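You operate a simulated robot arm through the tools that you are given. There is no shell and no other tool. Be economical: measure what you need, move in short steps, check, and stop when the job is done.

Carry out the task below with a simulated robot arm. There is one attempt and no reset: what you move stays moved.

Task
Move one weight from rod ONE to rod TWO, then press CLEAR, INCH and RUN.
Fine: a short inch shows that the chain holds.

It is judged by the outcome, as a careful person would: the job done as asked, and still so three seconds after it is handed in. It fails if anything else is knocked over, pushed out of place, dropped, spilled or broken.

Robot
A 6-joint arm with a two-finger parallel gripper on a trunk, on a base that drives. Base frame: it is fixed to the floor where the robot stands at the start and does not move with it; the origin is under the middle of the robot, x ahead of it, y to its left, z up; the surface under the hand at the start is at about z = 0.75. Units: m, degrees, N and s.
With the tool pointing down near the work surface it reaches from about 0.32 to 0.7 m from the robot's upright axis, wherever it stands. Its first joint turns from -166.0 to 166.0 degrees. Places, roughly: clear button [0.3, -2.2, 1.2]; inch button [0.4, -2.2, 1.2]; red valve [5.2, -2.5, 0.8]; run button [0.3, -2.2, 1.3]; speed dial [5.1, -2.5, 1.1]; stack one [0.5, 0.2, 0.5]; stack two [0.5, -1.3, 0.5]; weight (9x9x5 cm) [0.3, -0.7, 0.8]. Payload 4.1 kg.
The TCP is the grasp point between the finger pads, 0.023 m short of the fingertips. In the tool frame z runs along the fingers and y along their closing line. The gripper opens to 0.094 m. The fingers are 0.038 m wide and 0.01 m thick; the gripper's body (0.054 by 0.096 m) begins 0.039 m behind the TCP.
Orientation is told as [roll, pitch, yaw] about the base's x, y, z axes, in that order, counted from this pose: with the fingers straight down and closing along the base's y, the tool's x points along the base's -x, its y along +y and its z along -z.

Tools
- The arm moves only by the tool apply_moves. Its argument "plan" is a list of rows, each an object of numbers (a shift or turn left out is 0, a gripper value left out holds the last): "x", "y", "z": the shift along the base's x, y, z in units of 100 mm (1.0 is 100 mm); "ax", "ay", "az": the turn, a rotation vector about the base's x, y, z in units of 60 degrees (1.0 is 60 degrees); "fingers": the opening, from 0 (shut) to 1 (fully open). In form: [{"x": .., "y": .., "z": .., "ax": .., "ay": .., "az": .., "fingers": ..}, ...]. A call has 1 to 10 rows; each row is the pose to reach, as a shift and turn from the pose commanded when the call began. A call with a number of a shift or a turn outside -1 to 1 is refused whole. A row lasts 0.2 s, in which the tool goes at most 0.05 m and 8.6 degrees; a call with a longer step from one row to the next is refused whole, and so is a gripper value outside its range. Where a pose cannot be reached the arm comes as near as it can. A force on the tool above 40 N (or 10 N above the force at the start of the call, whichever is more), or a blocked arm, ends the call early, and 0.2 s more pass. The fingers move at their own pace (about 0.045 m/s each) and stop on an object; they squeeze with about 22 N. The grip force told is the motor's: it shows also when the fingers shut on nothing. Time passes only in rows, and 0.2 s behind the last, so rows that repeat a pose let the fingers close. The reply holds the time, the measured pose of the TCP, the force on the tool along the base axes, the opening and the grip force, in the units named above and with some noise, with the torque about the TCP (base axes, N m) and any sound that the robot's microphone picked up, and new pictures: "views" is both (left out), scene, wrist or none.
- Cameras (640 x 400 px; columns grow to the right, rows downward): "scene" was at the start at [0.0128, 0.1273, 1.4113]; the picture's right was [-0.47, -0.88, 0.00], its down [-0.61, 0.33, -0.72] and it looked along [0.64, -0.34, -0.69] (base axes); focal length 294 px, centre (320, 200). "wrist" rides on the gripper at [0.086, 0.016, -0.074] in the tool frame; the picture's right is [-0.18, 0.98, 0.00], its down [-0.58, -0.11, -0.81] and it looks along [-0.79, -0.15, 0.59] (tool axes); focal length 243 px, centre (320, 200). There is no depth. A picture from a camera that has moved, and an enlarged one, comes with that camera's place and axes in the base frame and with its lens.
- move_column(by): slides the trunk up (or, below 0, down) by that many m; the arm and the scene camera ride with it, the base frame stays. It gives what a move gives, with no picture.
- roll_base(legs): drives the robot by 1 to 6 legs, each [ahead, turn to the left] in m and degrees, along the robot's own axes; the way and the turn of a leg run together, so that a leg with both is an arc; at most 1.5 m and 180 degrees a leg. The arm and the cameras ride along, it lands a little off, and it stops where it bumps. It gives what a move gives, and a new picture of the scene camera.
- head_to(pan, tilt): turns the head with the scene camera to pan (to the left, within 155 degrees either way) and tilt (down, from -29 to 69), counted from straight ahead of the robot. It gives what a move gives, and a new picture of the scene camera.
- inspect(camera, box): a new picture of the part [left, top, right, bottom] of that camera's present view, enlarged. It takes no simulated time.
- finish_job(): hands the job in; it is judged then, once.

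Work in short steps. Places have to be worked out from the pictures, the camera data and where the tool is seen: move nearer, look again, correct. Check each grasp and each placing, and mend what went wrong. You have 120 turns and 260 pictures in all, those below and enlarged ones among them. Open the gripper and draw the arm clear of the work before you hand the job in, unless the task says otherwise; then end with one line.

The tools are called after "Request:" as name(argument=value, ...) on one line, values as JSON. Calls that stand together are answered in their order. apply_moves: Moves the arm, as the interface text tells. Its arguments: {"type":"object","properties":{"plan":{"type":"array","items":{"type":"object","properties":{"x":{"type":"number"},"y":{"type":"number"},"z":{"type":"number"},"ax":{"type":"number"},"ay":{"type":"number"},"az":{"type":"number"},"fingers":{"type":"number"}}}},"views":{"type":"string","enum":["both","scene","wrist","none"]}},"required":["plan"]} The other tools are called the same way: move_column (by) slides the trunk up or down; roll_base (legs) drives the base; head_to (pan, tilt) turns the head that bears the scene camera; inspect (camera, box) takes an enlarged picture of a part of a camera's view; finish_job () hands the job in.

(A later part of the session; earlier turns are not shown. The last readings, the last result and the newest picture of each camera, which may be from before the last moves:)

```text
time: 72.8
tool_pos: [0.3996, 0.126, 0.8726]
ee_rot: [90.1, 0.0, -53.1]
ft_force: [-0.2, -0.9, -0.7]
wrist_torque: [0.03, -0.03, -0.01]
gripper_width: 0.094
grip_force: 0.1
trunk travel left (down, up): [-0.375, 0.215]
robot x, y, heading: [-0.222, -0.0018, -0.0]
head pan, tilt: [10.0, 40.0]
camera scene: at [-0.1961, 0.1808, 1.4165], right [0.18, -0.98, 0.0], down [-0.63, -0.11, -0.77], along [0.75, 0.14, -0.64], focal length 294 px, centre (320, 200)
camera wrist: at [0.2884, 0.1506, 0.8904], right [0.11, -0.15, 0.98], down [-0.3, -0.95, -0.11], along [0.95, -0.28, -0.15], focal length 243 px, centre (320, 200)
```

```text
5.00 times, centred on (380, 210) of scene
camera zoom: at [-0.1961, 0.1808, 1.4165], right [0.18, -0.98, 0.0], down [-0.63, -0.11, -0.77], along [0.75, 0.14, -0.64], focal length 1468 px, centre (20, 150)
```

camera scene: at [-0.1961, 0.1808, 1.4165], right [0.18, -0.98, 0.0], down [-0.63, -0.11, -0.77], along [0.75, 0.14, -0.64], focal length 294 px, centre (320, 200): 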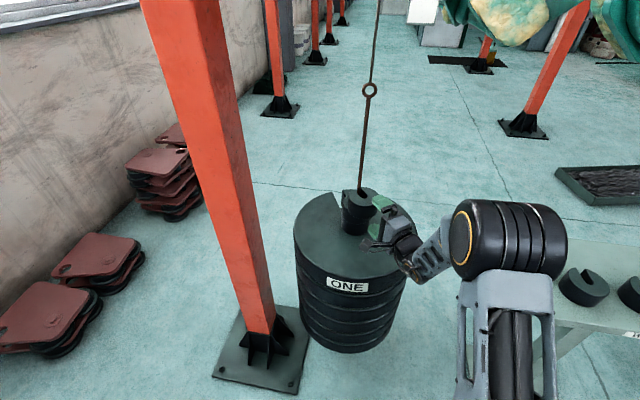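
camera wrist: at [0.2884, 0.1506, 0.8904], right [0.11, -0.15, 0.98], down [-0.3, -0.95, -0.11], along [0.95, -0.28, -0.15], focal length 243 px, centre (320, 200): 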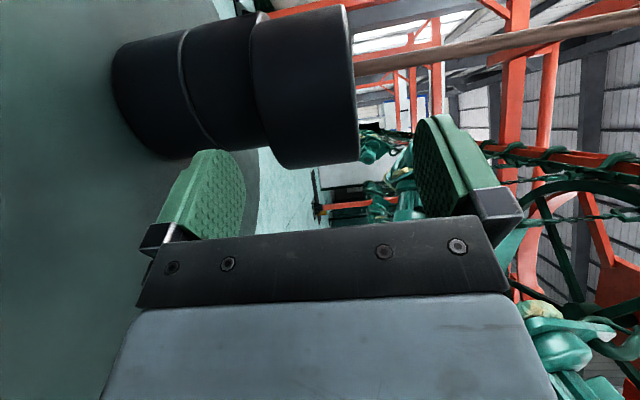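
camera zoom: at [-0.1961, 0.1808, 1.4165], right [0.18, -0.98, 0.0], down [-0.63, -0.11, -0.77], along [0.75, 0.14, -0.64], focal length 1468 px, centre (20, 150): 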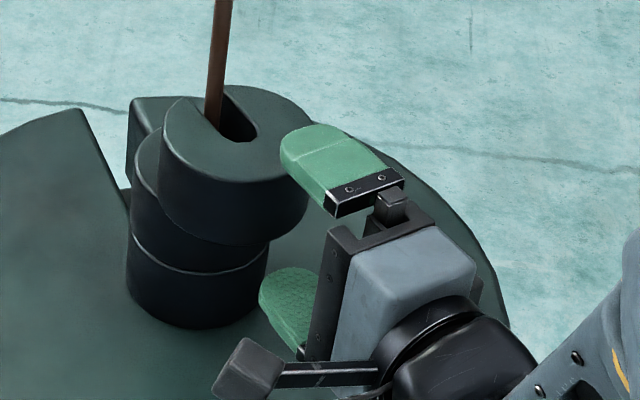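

Weight is centred, mid z≈0.869, rear edge ~28 mm ahead of the TCP, overhang ≈30 mm. Advance 29 mm, down 3 mm, and close.

Request:
apply_moves(plan=[{"x": 0.08, "y": 0.06, "z": -0.03}, {"x": 0.16, "y": 0.12, "z": -0.03}, {"x": 0.232, "y": 0.174, "z": -0.03}, {"x": 0.232, "y": 0.174, "z": -0.03}], views="none")

Request:
inspect(camera="wrist", box=[140, 0, 480, 240])

```text
time: 73.8
tool_pos: [0.4228, 0.1444, 0.8699]
ee_rot: [90.1, 0.1, -53.1]
ft_force: [0.1, -0.1, -0.2]
wrist_torque: [-0.01, 0.03, 0.0]
gripper_width: 0.0938
grip_force: 0.0
trunk travel left (down, up): [-0.375, 0.215]
robot x, y, heading: [-0.2227, -0.0033, 0.3]
head pan, tilt: [10.0, 40.0]
```

```text
1.67 times, centred on (310, 120) of wrist
camera zoom: at [0.3114, 0.1683, 0.8865], right [0.11, -0.15, 0.98], down [-0.3, -0.95, -0.11], along [0.95, -0.28, -0.15], focal length 404 px, centre (337, 333)
```

zoom: 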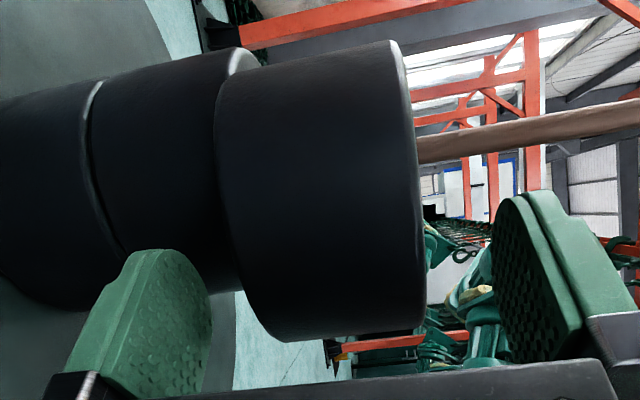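

Fingers are around the overhang with no contact. Close onto it.

Request:
apply_moves(plan=[{"fingers": 0.3}, {"fingers": 0.3}, {"fingers": 0.3}, {"fingers": 0.3}, {"fingers": 0.3}], views="scene")

Request:
inspect(camera="wrist", box=[140, 0, 480, 240])

```text
time: 75.0
tool_pos: [0.4234, 0.1452, 0.8706]
ee_rot: [90.3, 0.0, -53.1]
ft_force: [0.0, 1.2, 8.6]
wrist_torque: [0.33, 0.02, -0.01]
gripper_width: 0.0498
grip_force: 21.7
trunk travel left (down, up): [-0.375, 0.215]
robot x, y, heading: [-0.2153, -0.0033, 0.4]
head pan, tilt: [10.0, 40.0]
camera scene: at [-0.1971, 0.1805, 1.4167], right [0.18, -0.98, 0.0], down [-0.63, -0.11, -0.77], along [0.75, 0.14, -0.64], focal length 294 px, centre (320, 200)
```

scene: 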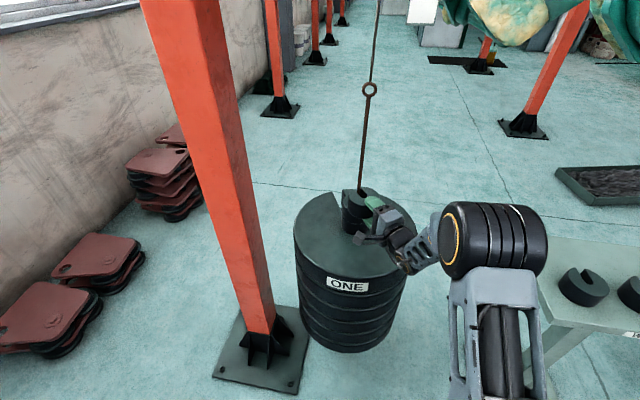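

```text
1.67 times, centred on (310, 120) of wrist
camera zoom: at [0.3111, 0.1682, 0.8879], right [0.1, -0.15, 0.98], down [-0.29, -0.95, -0.11], along [0.95, -0.28, -0.14], focal length 404 px, centre (337, 333)
```

zoom: 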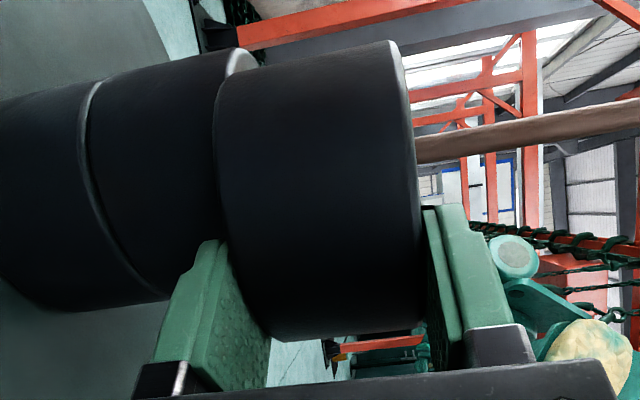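

Clamped at 49.8 mm thickness. Lift slowly 20 mm and check for sagging.

Request:
apply_moves(plan=[{"z": 0.02}, {"z": 0.04}, {"z": 0.06}, {"z": 0.08}, {"z": 0.1}, {"z": 0.12}, {"z": 0.14}, {"z": 0.16}, {"z": 0.18}, {"z": 0.2}], views="none")

Request:
inspect(camera="wrist", box=[140, 0, 480, 240])

```text
time: 77.2
tool_pos: [0.4254, 0.145, 0.8878]
ee_rot: [89.9, -0.1, -53.1]
ft_force: [-0.7, 0.0, -19.3]
wrist_torque: [-0.5, 0.61, 0.0]
gripper_width: 0.05
grip_force: 22.1
trunk travel left (down, up): [-0.375, 0.215]
robot x, y, heading: [-0.222, -0.0052, 0.3]
head pan, tilt: [10.0, 40.0]
```

```text
1.67 times, centred on (310, 120) of wrist
camera zoom: at [0.3137, 0.1685, 0.9046], right [0.11, -0.15, 0.98], down [-0.3, -0.95, -0.11], along [0.95, -0.28, -0.15], focal length 404 px, centre (337, 333)
```

zoom: 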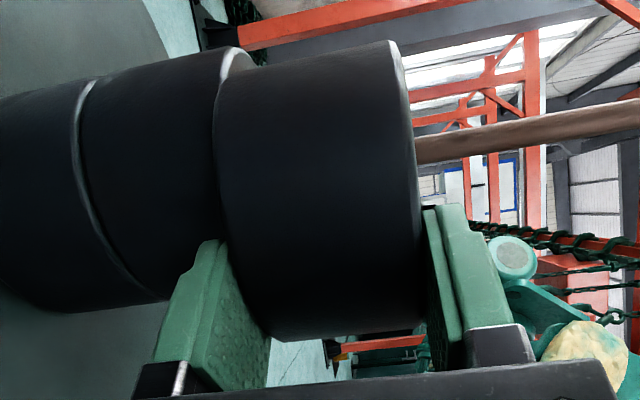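

No sag: the load torque fits the weight's centre. The sprung stack follows up; lift on another 20 mm until it separates.

Request:
apply_moves(plan=[{"z": 0.02}, {"z": 0.04}, {"z": 0.06}, {"z": 0.08}, {"z": 0.1}, {"z": 0.12}, {"z": 0.14}, {"z": 0.16}, {"z": 0.18}, {"z": 0.2}], views="scene")

Request:
inspect(camera="wrist", box=[140, 0, 480, 240])

```text
time: 79.4
tool_pos: [0.4244, 0.1437, 0.9083]
ee_rot: [90.0, 0.0, -53.1]
ft_force: [1.0, 0.5, -19.5]
wrist_torque: [-0.49, 0.58, -0.02]
gripper_width: 0.0499
grip_force: 21.8
trunk travel left (down, up): [-0.375, 0.215]
robot x, y, heading: [-0.2203, -0.0024, 0.2]
head pan, tilt: [10.0, 40.0]
camera scene: at [-0.1943, 0.1812, 1.4164], right [0.18, -0.98, 0.0], down [-0.63, -0.11, -0.77], along [0.75, 0.14, -0.64], focal length 294 px, centre (320, 200)
```

scene: 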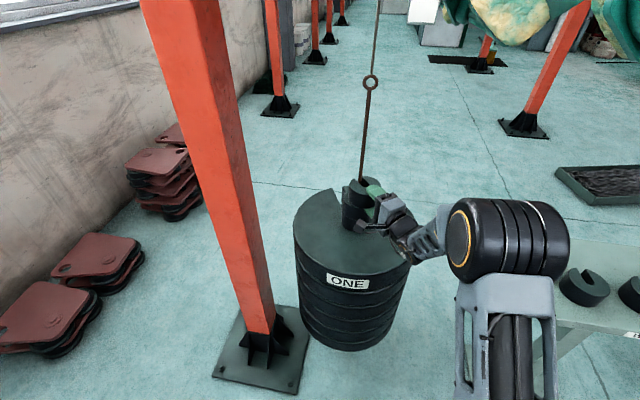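

```text
1.67 times, centred on (310, 120) of wrist
camera zoom: at [0.3132, 0.1686, 0.9254], right [0.11, -0.15, 0.98], down [-0.3, -0.95, -0.11], along [0.95, -0.28, -0.15], focal length 404 px, centre (337, 333)
```

zoom: 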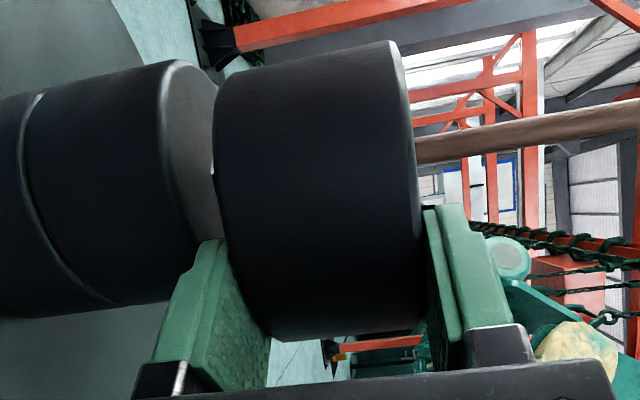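

Separated with a clear gap, firmly clamped. Now pull straight back off the rod.

Request:
apply_moves(plan=[{"x": -0.1, "y": -0.075}, {"x": -0.2, "y": -0.15}, {"x": -0.3, "y": -0.225}, {"x": -0.4, "y": -0.3}, {"x": -0.5, "y": -0.375}, {"x": -0.6, "y": -0.45}, {"x": -0.7, "y": -0.525}, {"x": -0.8, "y": -0.6}, {"x": -0.9, "y": -0.675}])

```text
time: 81.4
tool_pos: [0.3327, 0.0768, 0.9082]
ee_rot: [89.9, 0.1, -53.1]
ft_force: [-0.2, -0.9, -19.8]
wrist_torque: [-0.46, 0.59, 0.0]
gripper_width: 0.0502
grip_force: 21.7
trunk travel left (down, up): [-0.375, 0.215]
robot x, y, heading: [-0.2179, -0.0028, 0.3]
head pan, tilt: [10.0, 40.0]
camera scene: at [-0.1946, 0.181, 1.4164], right [0.18, -0.98, 0.0], down [-0.63, -0.11, -0.77], along [0.75, 0.14, -0.64], focal length 294 px, centre (320, 200)
camera wrist: at [0.2223, 0.1005, 0.9254], right [0.11, -0.15, 0.98], down [-0.3, -0.95, -0.11], along [0.95, -0.28, -0.15], focal length 243 px, centre (320, 200)
```

scene: 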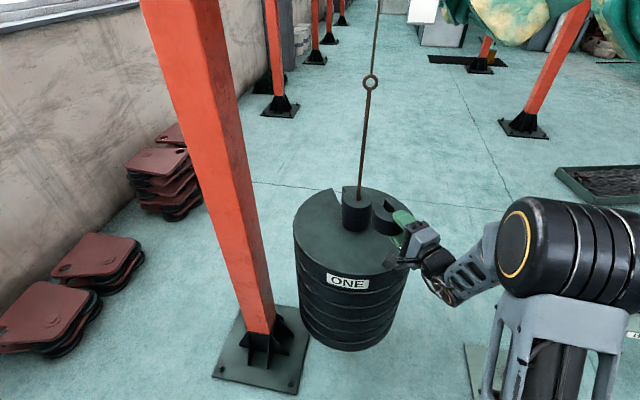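
wrist: 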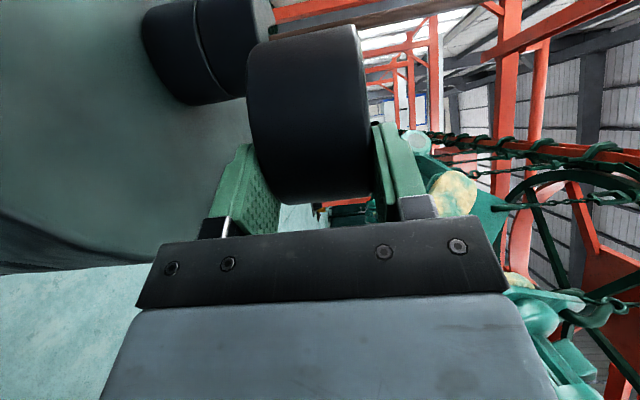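

The weight is free and ONE still has its two others in place. Now back off 0.25 m and turn right 90° toward TWO.

Request:
roll_base(legs=[[-0.25, 0], [0, -90]])

```text
time: 87.0
tool_pos: [-0.4014, -0.5576, 0.9087]
ee_rot: [89.9, -0.1, -143.8]
ft_force: [0.3, 0.9, -19.5]
wrist_torque: [0.61, 0.47, -0.01]
gripper_width: 0.0502
grip_force: 22.5
trunk travel left (down, up): [-0.375, 0.215]
robot x, y, heading: [-0.4724, -0.0052, -90.5]
head pan, tilt: [10.0, 40.0]
camera scene: at [-0.2924, -0.0287, 1.4164], right [-0.99, -0.16, 0.0], down [-0.11, 0.64, -0.77], along [0.13, -0.75, -0.64], focal length 294 px, centre (320, 200)
```

scene: 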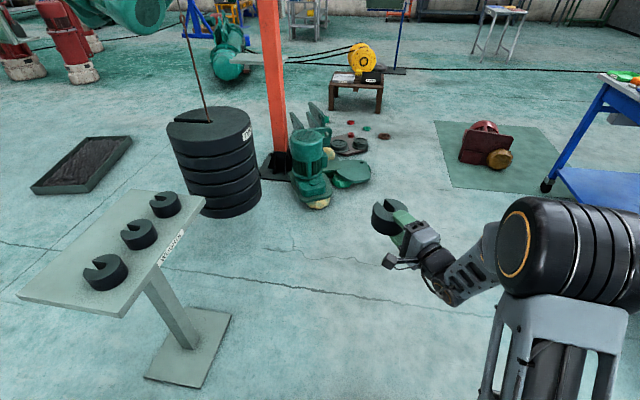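

Path is clear. Drive 0.92 m, then turn left 55° to face TWO obliquely (away from the motor pile).

Request:
roll_base(legs=[[0.92, 0], [0, 55]])

Request:
head_to(pan=5, tilt=35)

```text
time: 94.3
tool_pos: [0.0184, -1.1713, 0.9079]
ee_rot: [90.0, -0.1, -88.6]
ft_force: [0.8, -0.5, -18.9]
wrist_torque: [-0.05, 0.81, -0.02]
gripper_width: 0.0502
grip_force: 22.2
trunk travel left (down, up): [-0.375, 0.215]
robot x, y, heading: [-0.478, -0.916, -35.1]
head pan, tilt: [10.0, 40.0]
camera scene: at [-0.3543, -0.7792, 1.4164], right [-0.43, -0.91, 0.0], down [-0.58, 0.27, -0.77], along [0.69, -0.33, -0.64], focal length 294 px, centre (320, 200)
```

scene: 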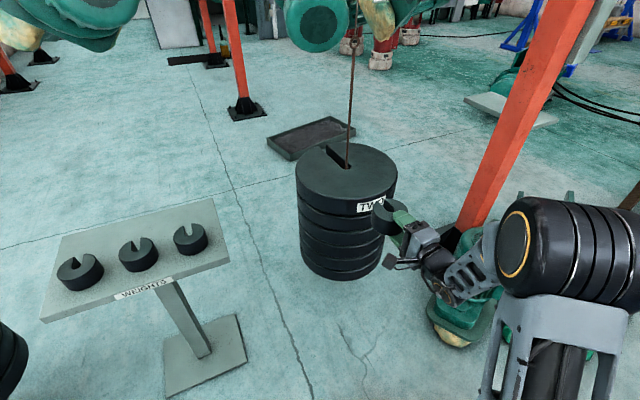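

```text
time: 95.0
tool_pos: [0.0174, -1.1713, 0.9056]
ee_rot: [89.8, 0.1, -88.6]
ft_force: [-0.2, 0.1, -19.7]
wrist_torque: [-0.05, 0.75, -0.01]
gripper_width: 0.05
grip_force: 22.1
trunk travel left (down, up): [-0.375, 0.215]
robot x, y, heading: [-0.4809, -0.9153, -35.4]
head pan, tilt: [5.0, 35.0]
camera scene: at [-0.3552, -0.7874, 1.4239], right [-0.5, -0.86, 0.0], down [-0.5, 0.29, -0.82], along [0.71, -0.41, -0.57], focal length 294 px, centre (320, 200)
```

scene: 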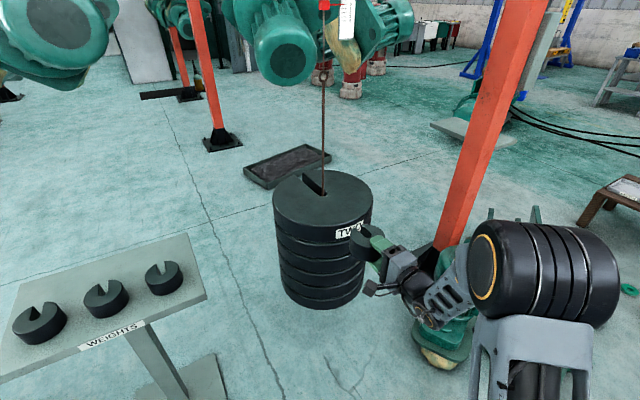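

Weight still well held. Drive 0.30 m forward toward TWO.

Request:
roll_base(legs=[[0.3, 0]])

Request:
inspect(camera="wrist", box=[0, 0, 640, 400])

```text
time: 97.0
tool_pos: [0.2604, -1.3449, 0.9061]
ee_rot: [89.8, 0.0, -88.7]
ft_force: [-0.3, -0.8, -19.2]
wrist_torque: [-0.04, 0.78, 0.0]
gripper_width: 0.0502
grip_force: 22.2
trunk travel left (down, up): [-0.375, 0.215]
robot x, y, heading: [-0.2368, -1.0878, -35.2]
head pan, tilt: [5.0, 35.0]
camera scene: at [-0.11, -0.961, 1.424], right [-0.51, -0.86, 0.0], down [-0.5, 0.29, -0.82], along [0.71, -0.41, -0.57], focal length 294 px, centre (320, 200)
```

scene: 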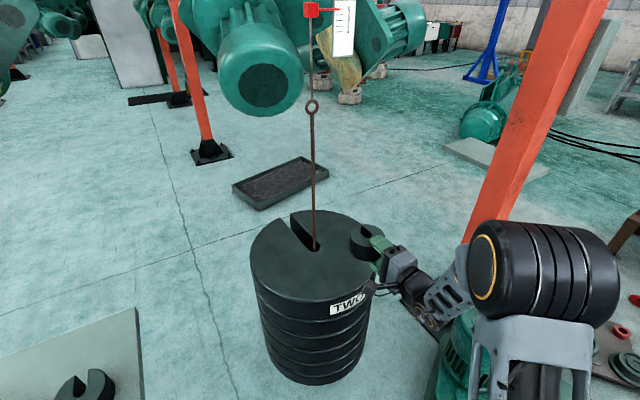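

```text
1.00 times, centred on (320, 200) of wrist (not enlarged: the box is as wide or as high as the picture)
camera zoom: at [0.1848, -1.2611, 0.9247], right [0.01, -0.18, 0.98], down [-0.79, -0.6, -0.11], along [0.61, -0.78, -0.15], focal length 243 px, centre (320, 200)
```

zoom: 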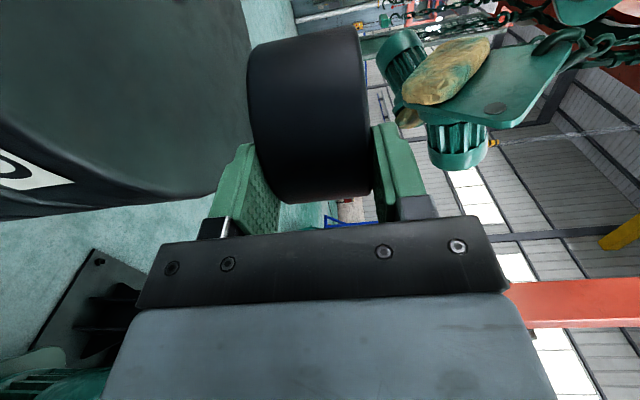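

Measure TWO's rod in a zoom.

Request:
inspect(camera="scene", box=[240, 190, 440, 330])

```text
2.86 times, centred on (340, 260) of scene
camera zoom: at [-0.11, -0.961, 1.424], right [-0.51, -0.86, 0.0], down [-0.5, 0.29, -0.82], along [0.71, -0.41, -0.57], focal length 839 px, centre (263, 29)
```

zoom: 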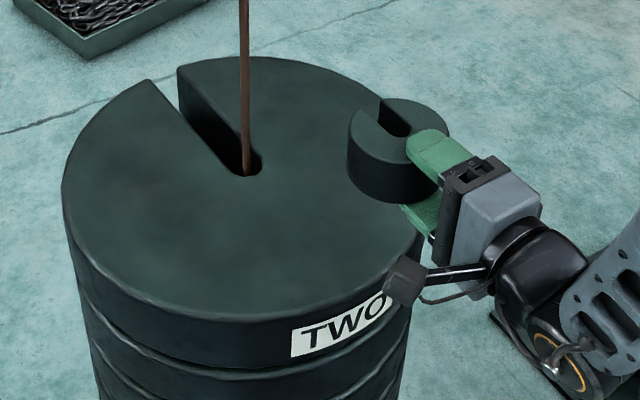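

I need TWO's top height accurately; raise the trunk 0.12 m for a vertical baseline and remeasure.

Request:
move_column(by=0.12)

Request:
inspect(camera="scene", box=[240, 220, 440, 360])

```text
time: 98.5
tool_pos: [0.2605, -1.3451, 1.0265]
ee_rot: [89.6, 0.1, -88.8]
ft_force: [0.1, 0.4, -19.8]
wrist_torque: [-0.04, 0.77, 0.01]
gripper_width: 0.0498
grip_force: 21.7
trunk travel left (down, up): [-0.495, 0.095]
robot x, y, heading: [-0.2394, -1.085, -35.5]
head pan, tilt: [5.0, 35.0]
```

```text
2.86 times, centred on (340, 290) of scene
camera zoom: at [-0.1097, -0.961, 1.5439], right [-0.51, -0.86, 0.0], down [-0.5, 0.29, -0.82], along [0.71, -0.41, -0.57], focal length 839 px, centre (263, -57)
```

zoom: 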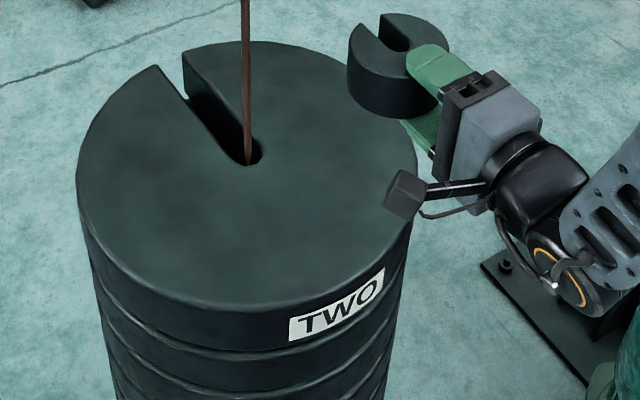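

TWO's top is at z≈0.795 and its rod at about (0.45, −1.27). Lower the trunk back and shift the hand sideways to line up with the rod.

Request:
move_column(by=-0.12)

Request:
apply_moves(plan=[{"y": 0.15}, {"y": 0.3}, {"y": 0.45}, {"y": 0.6}, {"y": 0.69}, {"y": 0.69}])

Request:
inspect(camera="scene", box=[260, 150, 420, 270])

```text
time: 100.0
tool_pos: [0.2597, -1.345, 0.9073]
ee_rot: [89.8, 0.1, -88.7]
ft_force: [0.2, -0.6, -19.6]
wrist_torque: [-0.04, 0.75, 0.01]
gripper_width: 0.0499
grip_force: 22.3
trunk travel left (down, up): [-0.375, 0.215]
robot x, y, heading: [-0.2372, -1.087, -35.2]
head pan, tilt: [5.0, 35.0]
```

```text
time: 101.4
tool_pos: [0.2616, -1.2776, 0.9074]
ee_rot: [89.6, 0.0, -88.6]
ft_force: [0.3, -0.3, -20.4]
wrist_torque: [-0.05, 0.78, 0.01]
gripper_width: 0.0501
grip_force: 21.7
trunk travel left (down, up): [-0.375, 0.215]
robot x, y, heading: [-0.2362, -1.0879, -35.6]
head pan, tilt: [5.0, 35.0]
camera scene: at [-0.11, -0.9607, 1.4239], right [-0.51, -0.86, 0.0], down [-0.5, 0.29, -0.82], along [0.71, -0.41, -0.57], focal length 294 px, centre (320, 200)
camera wrist: at [0.1853, -1.1925, 0.9248], right [0.01, -0.18, 0.98], down [-0.79, -0.6, -0.1], along [0.61, -0.78, -0.15], focal length 243 px, centre (320, 200)
```

scene: 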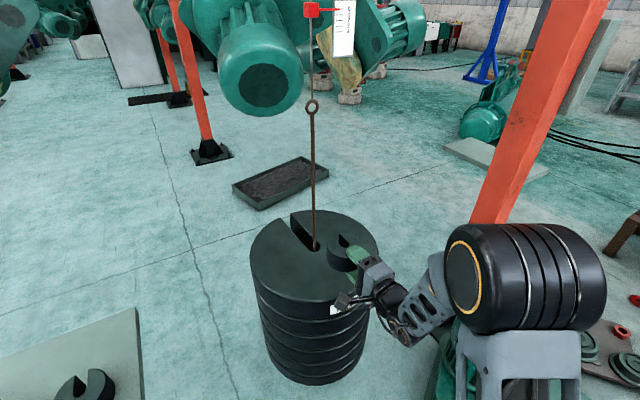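
wrist: 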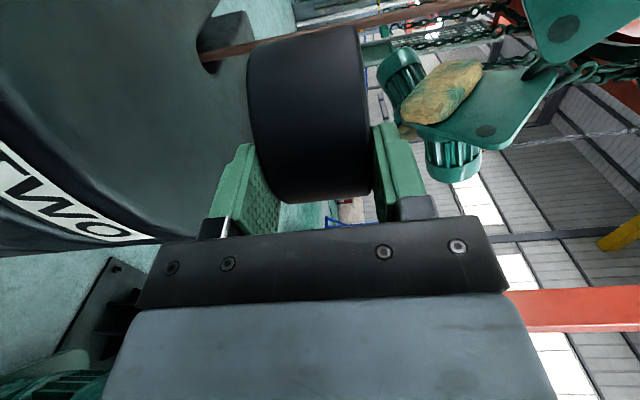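

```text
3.33 times, centred on (340, 210) of scene
camera zoom: at [-0.11, -0.9607, 1.4239], right [-0.51, -0.86, 0.0], down [-0.5, 0.29, -0.82], along [0.71, -0.41, -0.57], focal length 979 px, centre (253, 167)
```

zoom: 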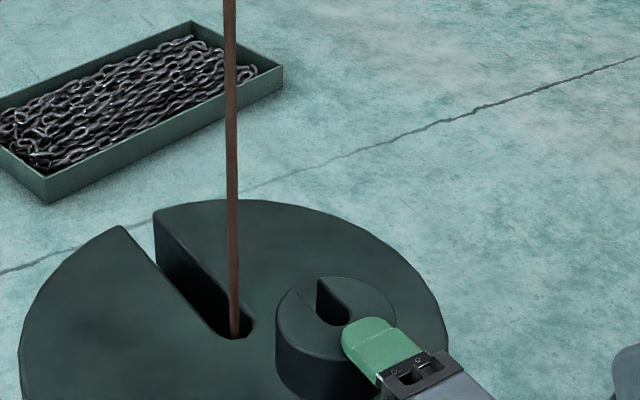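

Laterally aligned with the rod (ray check gives l≈0). I'll tilt the tool 25° nose-down so the weight's front edge lands first, keeping the gripper body clear of the disc.

Request:
apply_moves(plan=[{"ax": -0.002, "ay": 0.08}, {"ax": -0.004, "ay": 0.16}, {"ax": -0.006, "ay": 0.24}, {"ax": -0.008, "ay": 0.32}, {"ax": -0.01, "ay": 0.417}, {"ax": -0.01, "ay": 0.417}])

Request:
inspect(camera="scene", box=[270, 210, 410, 310])

```text
time: 102.8
tool_pos: [0.2616, -1.276, 0.9068]
ee_rot: [64.6, 0.0, -88.8]
ft_force: [0.4, -0.5, -19.2]
wrist_torque: [0.01, 0.73, -0.01]
gripper_width: 0.0503
grip_force: 21.8
trunk travel left (down, up): [-0.375, 0.215]
robot x, y, heading: [-0.2337, -1.0876, -35.4]
head pan, tilt: [5.0, 35.0]
camera scene: at [-0.11, -0.9606, 1.4239], right [-0.51, -0.86, 0.0], down [-0.5, 0.29, -0.82], along [0.71, -0.41, -0.57], focal length 294 px, centre (320, 200)
camera wrist: at [0.1986, -1.1911, 0.9544], right [0.43, -0.17, 0.89], down [-0.76, -0.6, 0.25], along [0.49, -0.78, -0.39], focal length 243 px, centre (320, 200)
```

scene: 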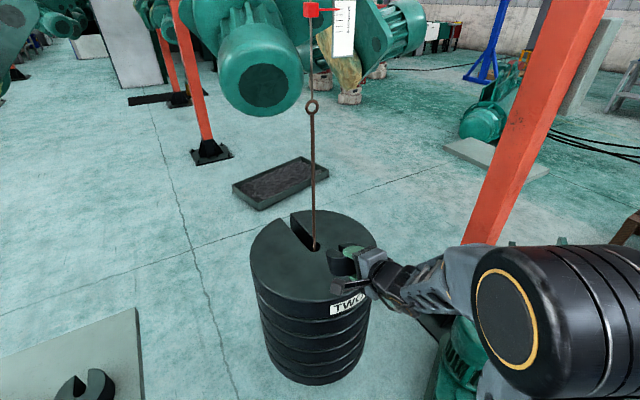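
wrist: 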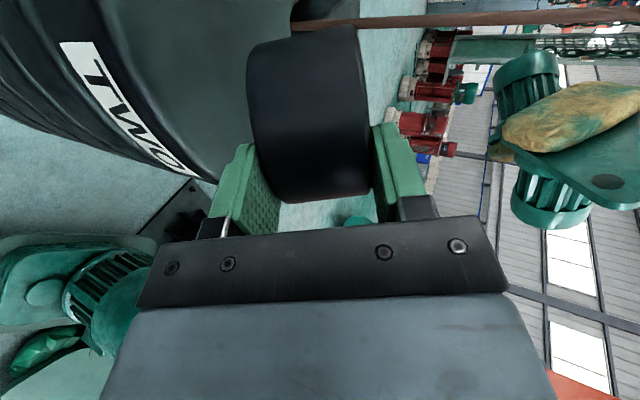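

```text
4.00 times, centred on (340, 260) of scene
camera zoom: at [-0.11, -0.9606, 1.4239], right [-0.51, -0.86, 0.0], down [-0.5, 0.29, -0.82], along [0.71, -0.41, -0.57], focal length 1175 px, centre (240, -40)
```

zoom: 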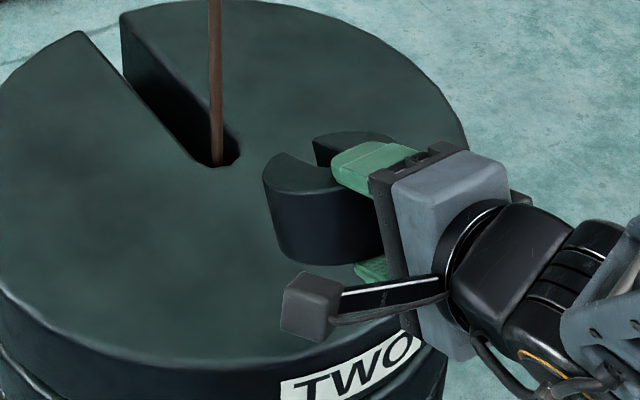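

Rod is 0.18 m ahead, lateral error ~2 mm. Lower to z≈0.88 and advance 0.125 m so the rod enters the slot.

Request:
apply_moves(plan=[{"x": 0.0, "z": -0.15}, {"x": 0.1, "z": -0.25}, {"x": 0.25, "z": -0.25}, {"x": 0.4, "z": -0.25}, {"x": 0.5, "z": -0.25}, {"x": 0.6, "z": -0.25}, {"x": 0.7, "z": -0.25}, {"x": 0.8, "z": -0.25}, {"x": 0.8, "z": -0.25}], views="wrist")

Request:
inspect(camera="scene", box=[270, 200, 410, 300])

```text
time: 104.8
tool_pos: [0.3419, -1.2749, 0.8805]
ee_rot: [64.6, 0.0, -88.7]
ft_force: [0.4, 0.0, -20.1]
wrist_torque: [-0.05, 0.73, 0.0]
gripper_width: 0.0504
grip_force: 21.8
trunk travel left (down, up): [-0.375, 0.215]
robot x, y, heading: [-0.2349, -1.0915, -35.3]
head pan, tilt: [5.0, 35.0]
camera wrist: at [0.279, -1.1913, 0.9286], right [0.43, -0.17, 0.89], down [-0.76, -0.6, 0.25], along [0.49, -0.78, -0.39], focal length 243 px, centre (320, 200)
```

wrist: 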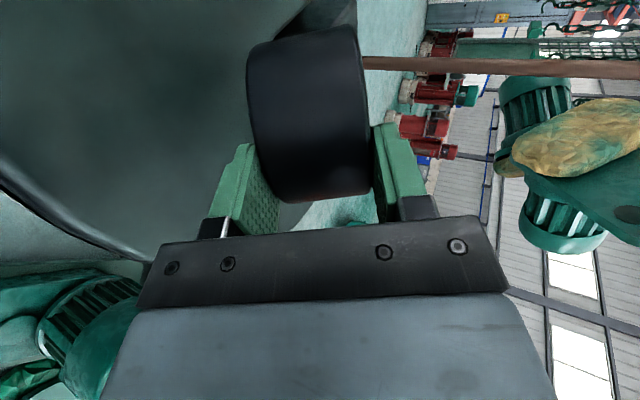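

```text
4.00 times, centred on (340, 250) of scene
camera zoom: at [-0.1097, -0.9607, 1.4239], right [-0.51, -0.86, 0.0], down [-0.5, 0.29, -0.82], along [0.71, -0.41, -0.57], focal length 1175 px, centre (240, 0)
```

zoom: 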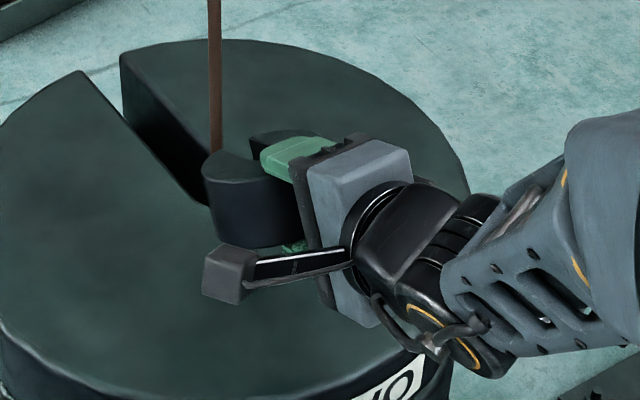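

Cross-checking the wrist rays: rod is more likely at (0.474, −1.284) with disc top z≈0.775, so I'm ~11 mm off to the left. Shift right 11 mm and re-measure.

Request:
apply_moves(plan=[{"y": -0.06}, {"y": -0.11}, {"y": -0.11}], views="none")

Request:
inspect(camera="wrist", box=[200, 0, 520, 200])

Request:
inspect(camera="scene", box=[280, 190, 380, 270])

```text
time: 105.6
tool_pos: [0.341, -1.2883, 0.8809]
ee_rot: [64.6, -0.1, -88.7]
ft_force: [0.0, -1.6, -19.8]
wrist_torque: [-0.01, 0.7, 0.01]
gripper_width: 0.0505
grip_force: 21.9
trunk travel left (down, up): [-0.375, 0.215]
robot x, y, heading: [-0.2376, -1.0876, -35.3]
head pan, tilt: [5.0, 35.0]
```

```text
2.00 times, centred on (360, 100) of wrist
camera zoom: at [0.2787, -1.2032, 0.9287], right [0.42, -0.17, 0.89], down [-0.76, -0.6, 0.25], along [0.49, -0.78, -0.39], focal length 485 px, centre (240, 400)
```

zoom: 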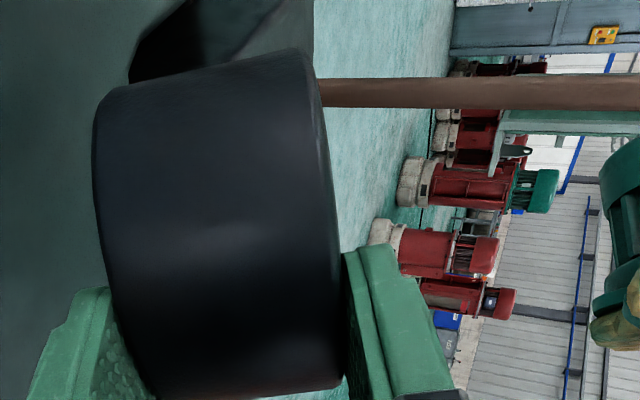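

```text
5.00 times, centred on (330, 230) of scene
camera zoom: at [-0.1097, -0.9608, 1.4239], right [-0.51, -0.86, 0.0], down [-0.5, 0.29, -0.82], along [0.71, -0.41, -0.57], focal length 1468 px, centre (270, 50)
```

zoom: 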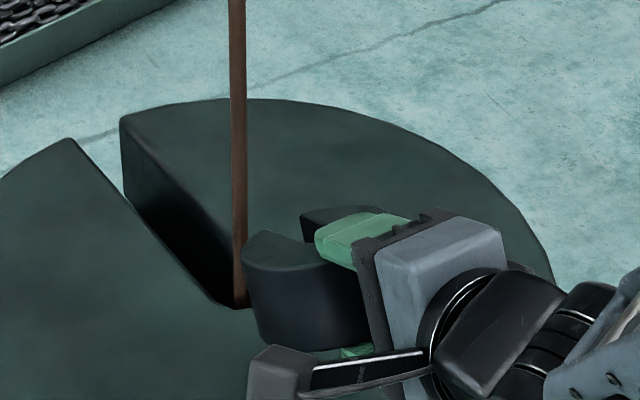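

Now both views agree: aligned within ~1–2 mm, rod 0.134 ahead. Advance 0.08 m in small steps so the rod enters the slot.

Request:
apply_moves(plan=[{"x": 0.1, "y": 0.002}, {"x": 0.2, "y": 0.004}, {"x": 0.3, "y": 0.006}, {"x": 0.4, "y": 0.008}, {"x": 0.5, "y": 0.01}, {"x": 0.6, "y": 0.012}, {"x": 0.7, "y": 0.014}, {"x": 0.78, "y": 0.016}], views="wrist")

Request:
inspect(camera="scene", box=[280, 190, 380, 270])

```text
time: 107.4
tool_pos: [0.4201, -1.285, 0.8813]
ee_rot: [64.6, 0.1, -88.7]
ft_force: [-0.1, -0.3, -19.5]
wrist_torque: [-0.03, 0.75, 0.01]
gripper_width: 0.0505
grip_force: 22.0
trunk travel left (down, up): [-0.375, 0.215]
robot x, y, heading: [-0.2359, -1.0877, -35.3]
head pan, tilt: [5.0, 35.0]
camera wrist: at [0.3565, -1.2006, 0.9287], right [0.43, -0.18, 0.89], down [-0.76, -0.6, 0.25], along [0.49, -0.78, -0.39], focal length 243 px, centre (320, 200)
```

wrist: 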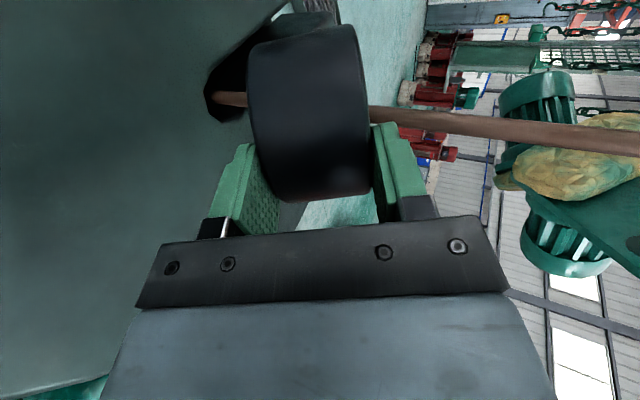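

```text
5.00 times, centred on (330, 230) of scene
camera zoom: at [-0.1095, -0.9607, 1.4239], right [-0.51, -0.86, 0.0], down [-0.5, 0.29, -0.82], along [0.71, -0.41, -0.57], focal length 1468 px, centre (270, 50)
```

zoom: 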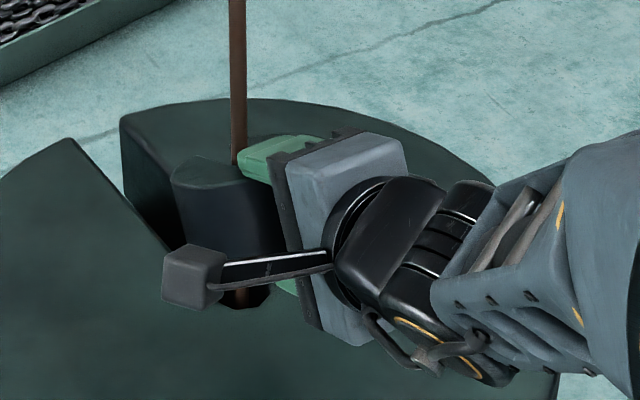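

The rod is in the slot, no contact forces. Descend 38 mm, then finer until the front edge touches.

Request:
apply_moves(plan=[{"z": -0.08}, {"z": -0.16}, {"z": -0.24}, {"z": -0.32}, {"z": -0.38}, {"z": -0.38}], views="wrist")

Request:
inspect(camera="scene", box=[280, 200, 380, 280])

```text
time: 108.8
tool_pos: [0.4212, -1.2871, 0.8433]
ee_rot: [64.5, -0.1, -88.7]
ft_force: [-0.1, 0.5, -20.0]
wrist_torque: [-0.03, 0.68, 0.01]
gripper_width: 0.0502
grip_force: 22.2
trunk travel left (down, up): [-0.375, 0.215]
robot x, y, heading: [-0.2403, -1.0863, -35.4]
head pan, tilt: [5.0, 35.0]
camera wrist: at [0.3576, -1.2021, 0.8906], right [0.42, -0.17, 0.89], down [-0.76, -0.6, 0.25], along [0.49, -0.78, -0.39], focal length 243 px, centre (320, 200)
```

wrist: 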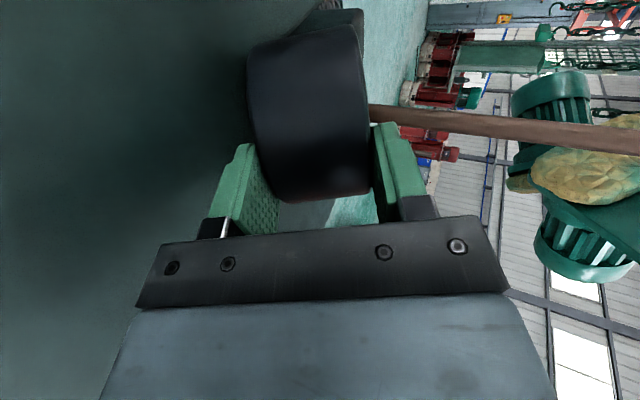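

```text
5.00 times, centred on (330, 240) of scene
camera zoom: at [-0.1094, -0.9607, 1.4239], right [-0.51, -0.86, 0.0], down [-0.5, 0.29, -0.82], along [0.71, -0.41, -0.57], focal length 1468 px, centre (270, 0)
```

zoom: 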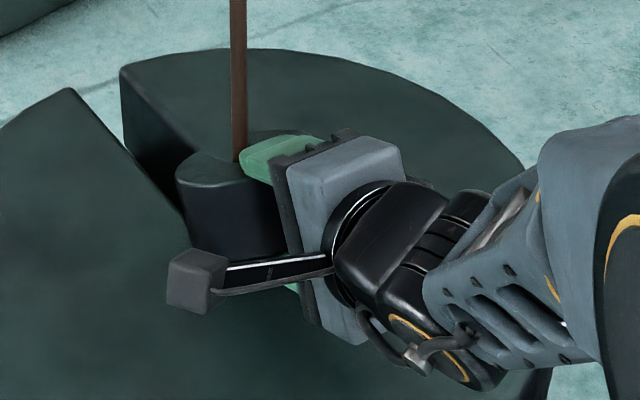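

Not touching yet; continue in 2 mm steps.

Request:
apply_moves(plan=[{"z": -0.02}, {"z": -0.04}, {"z": -0.06}, {"z": -0.08}, {"z": -0.1}, {"z": -0.1}], views="none")

```text
time: 110.2
tool_pos: [0.42, -1.2871, 0.8352]
ee_rot: [64.9, 0.0, -88.7]
ft_force: [1.3, -3.6, -7.4]
wrist_torque: [-0.12, -0.19, -0.29]
gripper_width: 0.0499
grip_force: 22.1
trunk travel left (down, up): [-0.375, 0.215]
robot x, y, heading: [-0.234, -1.0888, -35.3]
head pan, tilt: [5.0, 35.0]
```

Front edge has touched (load 20→7 N), disc top ≈0.776. Now open slowly so the rear comes down on the lower finger.

Request:
apply_moves(plan=[{"fingers": 0.56}, {"fingers": 0.59}, {"fingers": 0.62}, {"fingers": 0.65}, {"fingers": 0.68}, {"fingers": 0.71}, {"fingers": 0.74}, {"fingers": 0.77}, {"fingers": 0.8}], views="wrist")

Request:
inspect(camera="scene", box=[280, 200, 380, 280])

```text
time: 112.2
tool_pos: [0.4188, -1.2849, 0.8346]
ee_rot: [64.7, 0.0, -88.7]
ft_force: [-1.0, 1.8, -8.6]
wrist_torque: [0.09, -0.11, 0.03]
gripper_width: 0.0789
grip_force: 3.5
trunk travel left (down, up): [-0.375, 0.215]
robot x, y, heading: [-0.2353, -1.0875, -35.1]
head pan, tilt: [5.0, 35.0]
camera wrist: at [0.3563, -1.2007, 0.8822], right [0.42, -0.17, 0.89], down [-0.76, -0.6, 0.25], along [0.49, -0.78, -0.39], focal length 243 px, centre (320, 200)
```

wrist: 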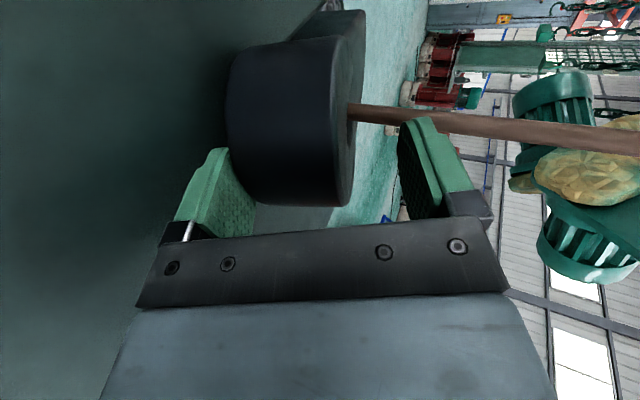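

```text
5.00 times, centred on (330, 240) of scene
camera zoom: at [-0.1108, -0.9603, 1.424], right [-0.51, -0.86, 0.0], down [-0.5, 0.29, -0.82], along [0.71, -0.41, -0.57], focal length 1468 px, centre (270, 0)
```

zoom: 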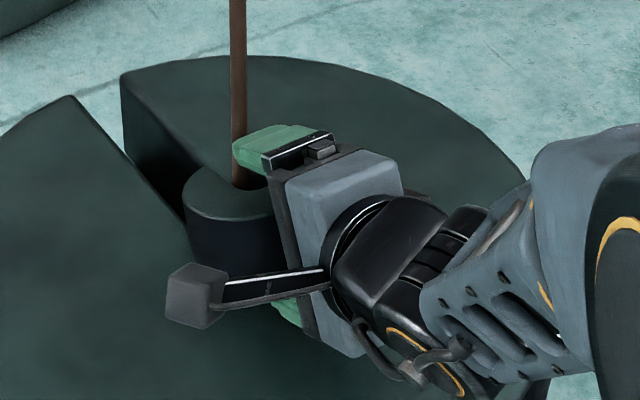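

The rear is following the lower finger down smoothly. Lower the hand another 8 mm slowly.

Request:
apply_moves(plan=[{"z": -0.02}, {"z": -0.04}, {"z": -0.06}, {"z": -0.08}, {"z": -0.08}], views="wrist")

Request:
inspect(camera="scene", box=[280, 200, 380, 280])

```text
time: 113.4
tool_pos: [0.4175, -1.2862, 0.828]
ee_rot: [64.8, 0.0, -88.7]
ft_force: [-8.8, 1.5, -2.6]
wrist_torque: [0.07, 0.23, 0.01]
gripper_width: 0.0775
grip_force: 2.6
trunk travel left (down, up): [-0.375, 0.215]
robot x, y, heading: [-0.2369, -1.0896, -35.2]
head pan, tilt: [5.0, 35.0]
camera wrist: at [0.3551, -1.2012, 0.875], right [0.42, -0.17, 0.89], down [-0.76, -0.6, 0.24], along [0.49, -0.78, -0.39], focal length 243 px, centre (320, 200)
```

wrist: 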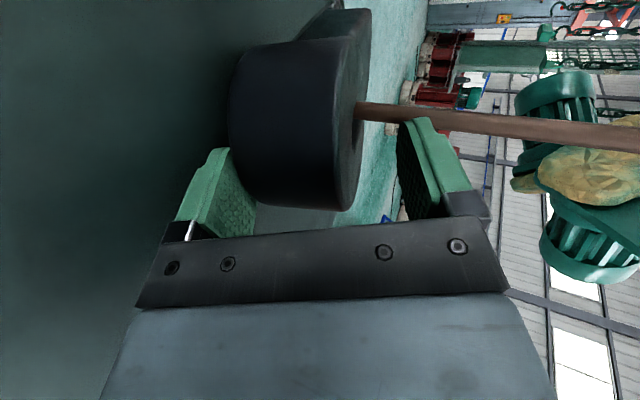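

```text
5.00 times, centred on (330, 240) of scene
camera zoom: at [-0.1121, -0.9601, 1.4242], right [-0.51, -0.86, 0.0], down [-0.49, 0.29, -0.82], along [0.71, -0.41, -0.57], focal length 1468 px, centre (270, 0)
```

zoom: 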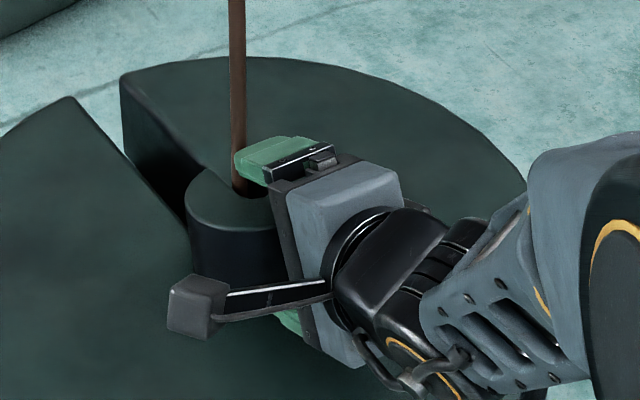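

The lower finger is about on the disc and the weight nearly flat. Withdraw the hand straight back slowly.

Request:
apply_moves(plan=[{"x": -0.04, "z": 0.02}, {"x": -0.09, "z": 0.02}, {"x": -0.14, "z": 0.02}, {"x": -0.2, "z": 0.02}, {"x": -0.26, "z": 0.02}, {"x": -0.32, "z": 0.02}, {"x": -0.38, "z": 0.02}], views="wrist")

Request:
inspect(camera="scene", box=[280, 200, 380, 280])

```text
time: 115.0
tool_pos: [0.3805, -1.2862, 0.8295]
ee_rot: [64.9, 0.0, -88.7]
ft_force: [-0.9, -0.1, 1.3]
wrist_torque: [0.03, -0.01, -0.02]
gripper_width: 0.0749
grip_force: 0.1
trunk travel left (down, up): [-0.375, 0.215]
robot x, y, heading: [-0.2371, -1.0913, -35.4]
head pan, tilt: [5.0, 35.0]
camera wrist: at [0.3183, -1.2003, 0.8767], right [0.42, -0.17, 0.89], down [-0.76, -0.6, 0.24], along [0.49, -0.78, -0.39], focal length 243 px, centre (320, 200)
```

wrist: 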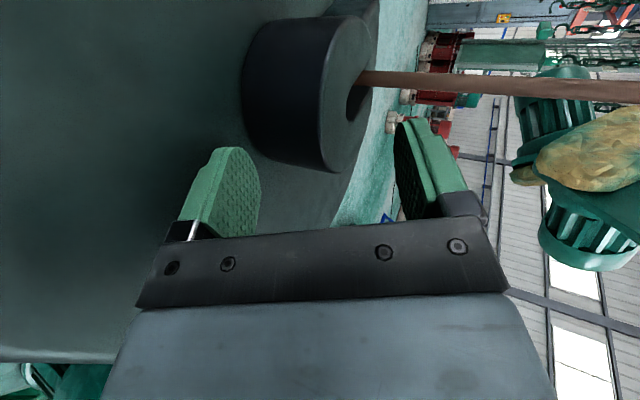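

```text
5.00 times, centred on (330, 240) of scene
camera zoom: at [-0.1115, -0.9602, 1.4241], right [-0.51, -0.86, 0.0], down [-0.5, 0.29, -0.82], along [0.71, -0.41, -0.57], focal length 1468 px, centre (270, 0)
```

zoom: 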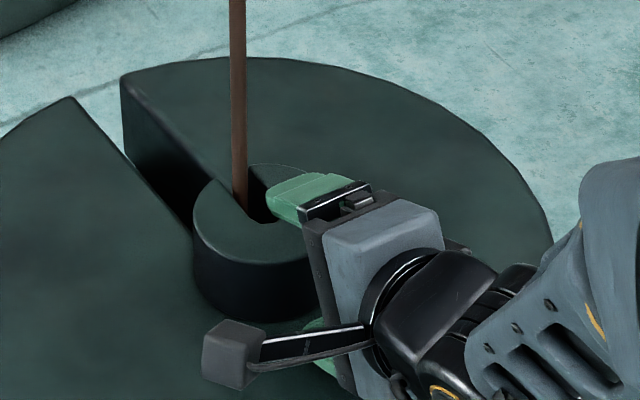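

Weight is down on TWO. Withdraw further to view and decide how far to push it home.

Request:
apply_moves(plan=[{"x": -0.25, "z": 0.1}, {"x": -0.5, "z": 0.2}, {"x": -0.75, "z": 0.3}, {"x": -0.9, "z": 0.5}], views="none")

Request:
inspect(camera="scene", box=[280, 200, 380, 280])

Request:
inspect(camera="wrist", box=[140, 0, 480, 240])

```text
time: 116.0
tool_pos: [0.29, -1.2858, 0.8776]
ee_rot: [64.8, 0.0, -88.7]
ft_force: [0.6, 0.6, 0.5]
wrist_torque: [0.02, -0.01, 0.03]
gripper_width: 0.0752
grip_force: 0.0
trunk travel left (down, up): [-0.375, 0.215]
robot x, y, heading: [-0.2362, -1.0879, -35.5]
head pan, tilt: [5.0, 35.0]
```

```text
5.00 times, centred on (330, 240) of scene
camera zoom: at [-0.1115, -0.9603, 1.4241], right [-0.51, -0.86, 0.0], down [-0.5, 0.29, -0.82], along [0.71, -0.41, -0.57], focal length 1468 px, centre (270, 0)
```

zoom: 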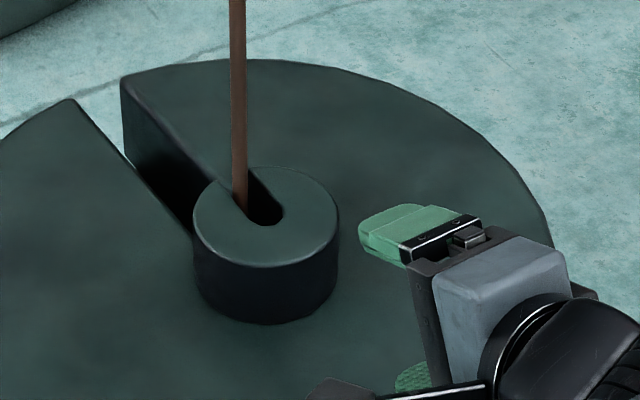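

```text
1.67 times, centred on (310, 120) of wrist
camera zoom: at [0.2282, -1.201, 0.9249], right [0.42, -0.17, 0.89], down [-0.76, -0.6, 0.24], along [0.49, -0.78, -0.39], focal length 404 px, centre (337, 333)
```

zoom: 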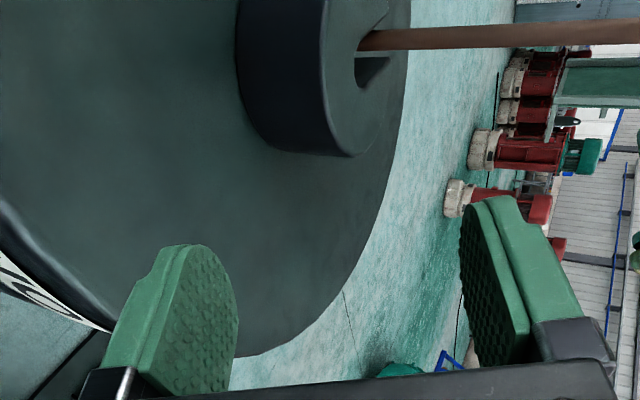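

The weight sits flat on TWO with the rod in its slot, about 13 mm short of home. I close the fingers and nudge it forward gently from behind.

Request:
apply_moves(plan=[{"fingers": 0, "z": -0.2}, {"fingers": 0, "z": -0.4, "y": -0.05}, {"fingers": 0, "z": -0.6, "y": -0.07}, {"fingers": 0, "x": 0.2, "z": -0.6, "y": -0.07}, {"fingers": 0, "x": 0.4, "z": -0.6, "y": -0.07}, {"fingers": 0, "x": 0.6, "z": -0.6, "y": -0.07}, {"fingers": 0, "x": 0.8, "z": -0.6, "y": -0.07}, {"fingers": 0, "x": 0.9, "z": -0.6, "y": -0.07}], views="wrist")

Request:
inspect(camera="scene", box=[280, 200, 380, 280])

```text
time: 117.8
tool_pos: [0.3791, -1.2929, 0.8184]
ee_rot: [64.8, 0.0, -88.7]
ft_force: [-5.6, -1.3, 0.9]
wrist_torque: [0.02, -0.02, 0.04]
gripper_width: 0.0
grip_force: 21.9
trunk travel left (down, up): [-0.375, 0.215]
robot x, y, heading: [-0.235, -1.0931, -35.3]
head pan, tilt: [5.0, 35.0]
camera wrist: at [0.3169, -1.209, 0.8666], right [0.42, -0.17, 0.89], down [-0.76, -0.6, 0.24], along [0.49, -0.78, -0.39], focal length 243 px, centre (320, 200)
```

wrist: 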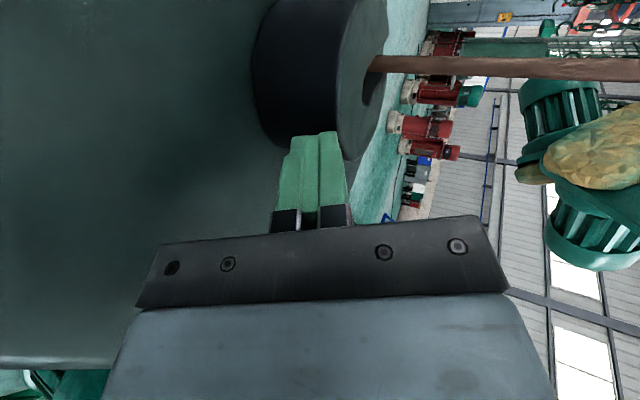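

```text
5.00 times, centred on (330, 240) of scene
camera zoom: at [-0.1122, -0.9601, 1.4242], right [-0.51, -0.86, 0.0], down [-0.49, 0.29, -0.82], along [0.71, -0.41, -0.57], focal length 1468 px, centre (270, 0)
```

zoom: 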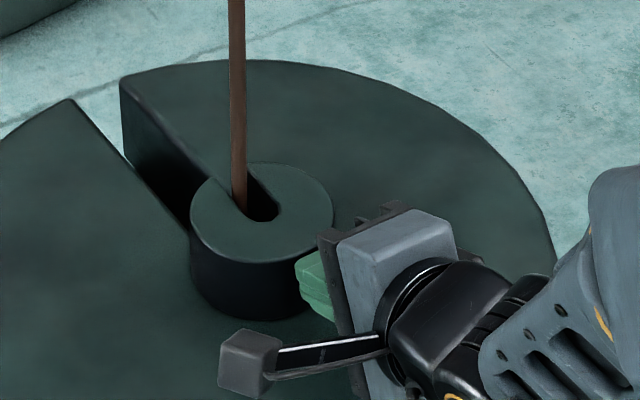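

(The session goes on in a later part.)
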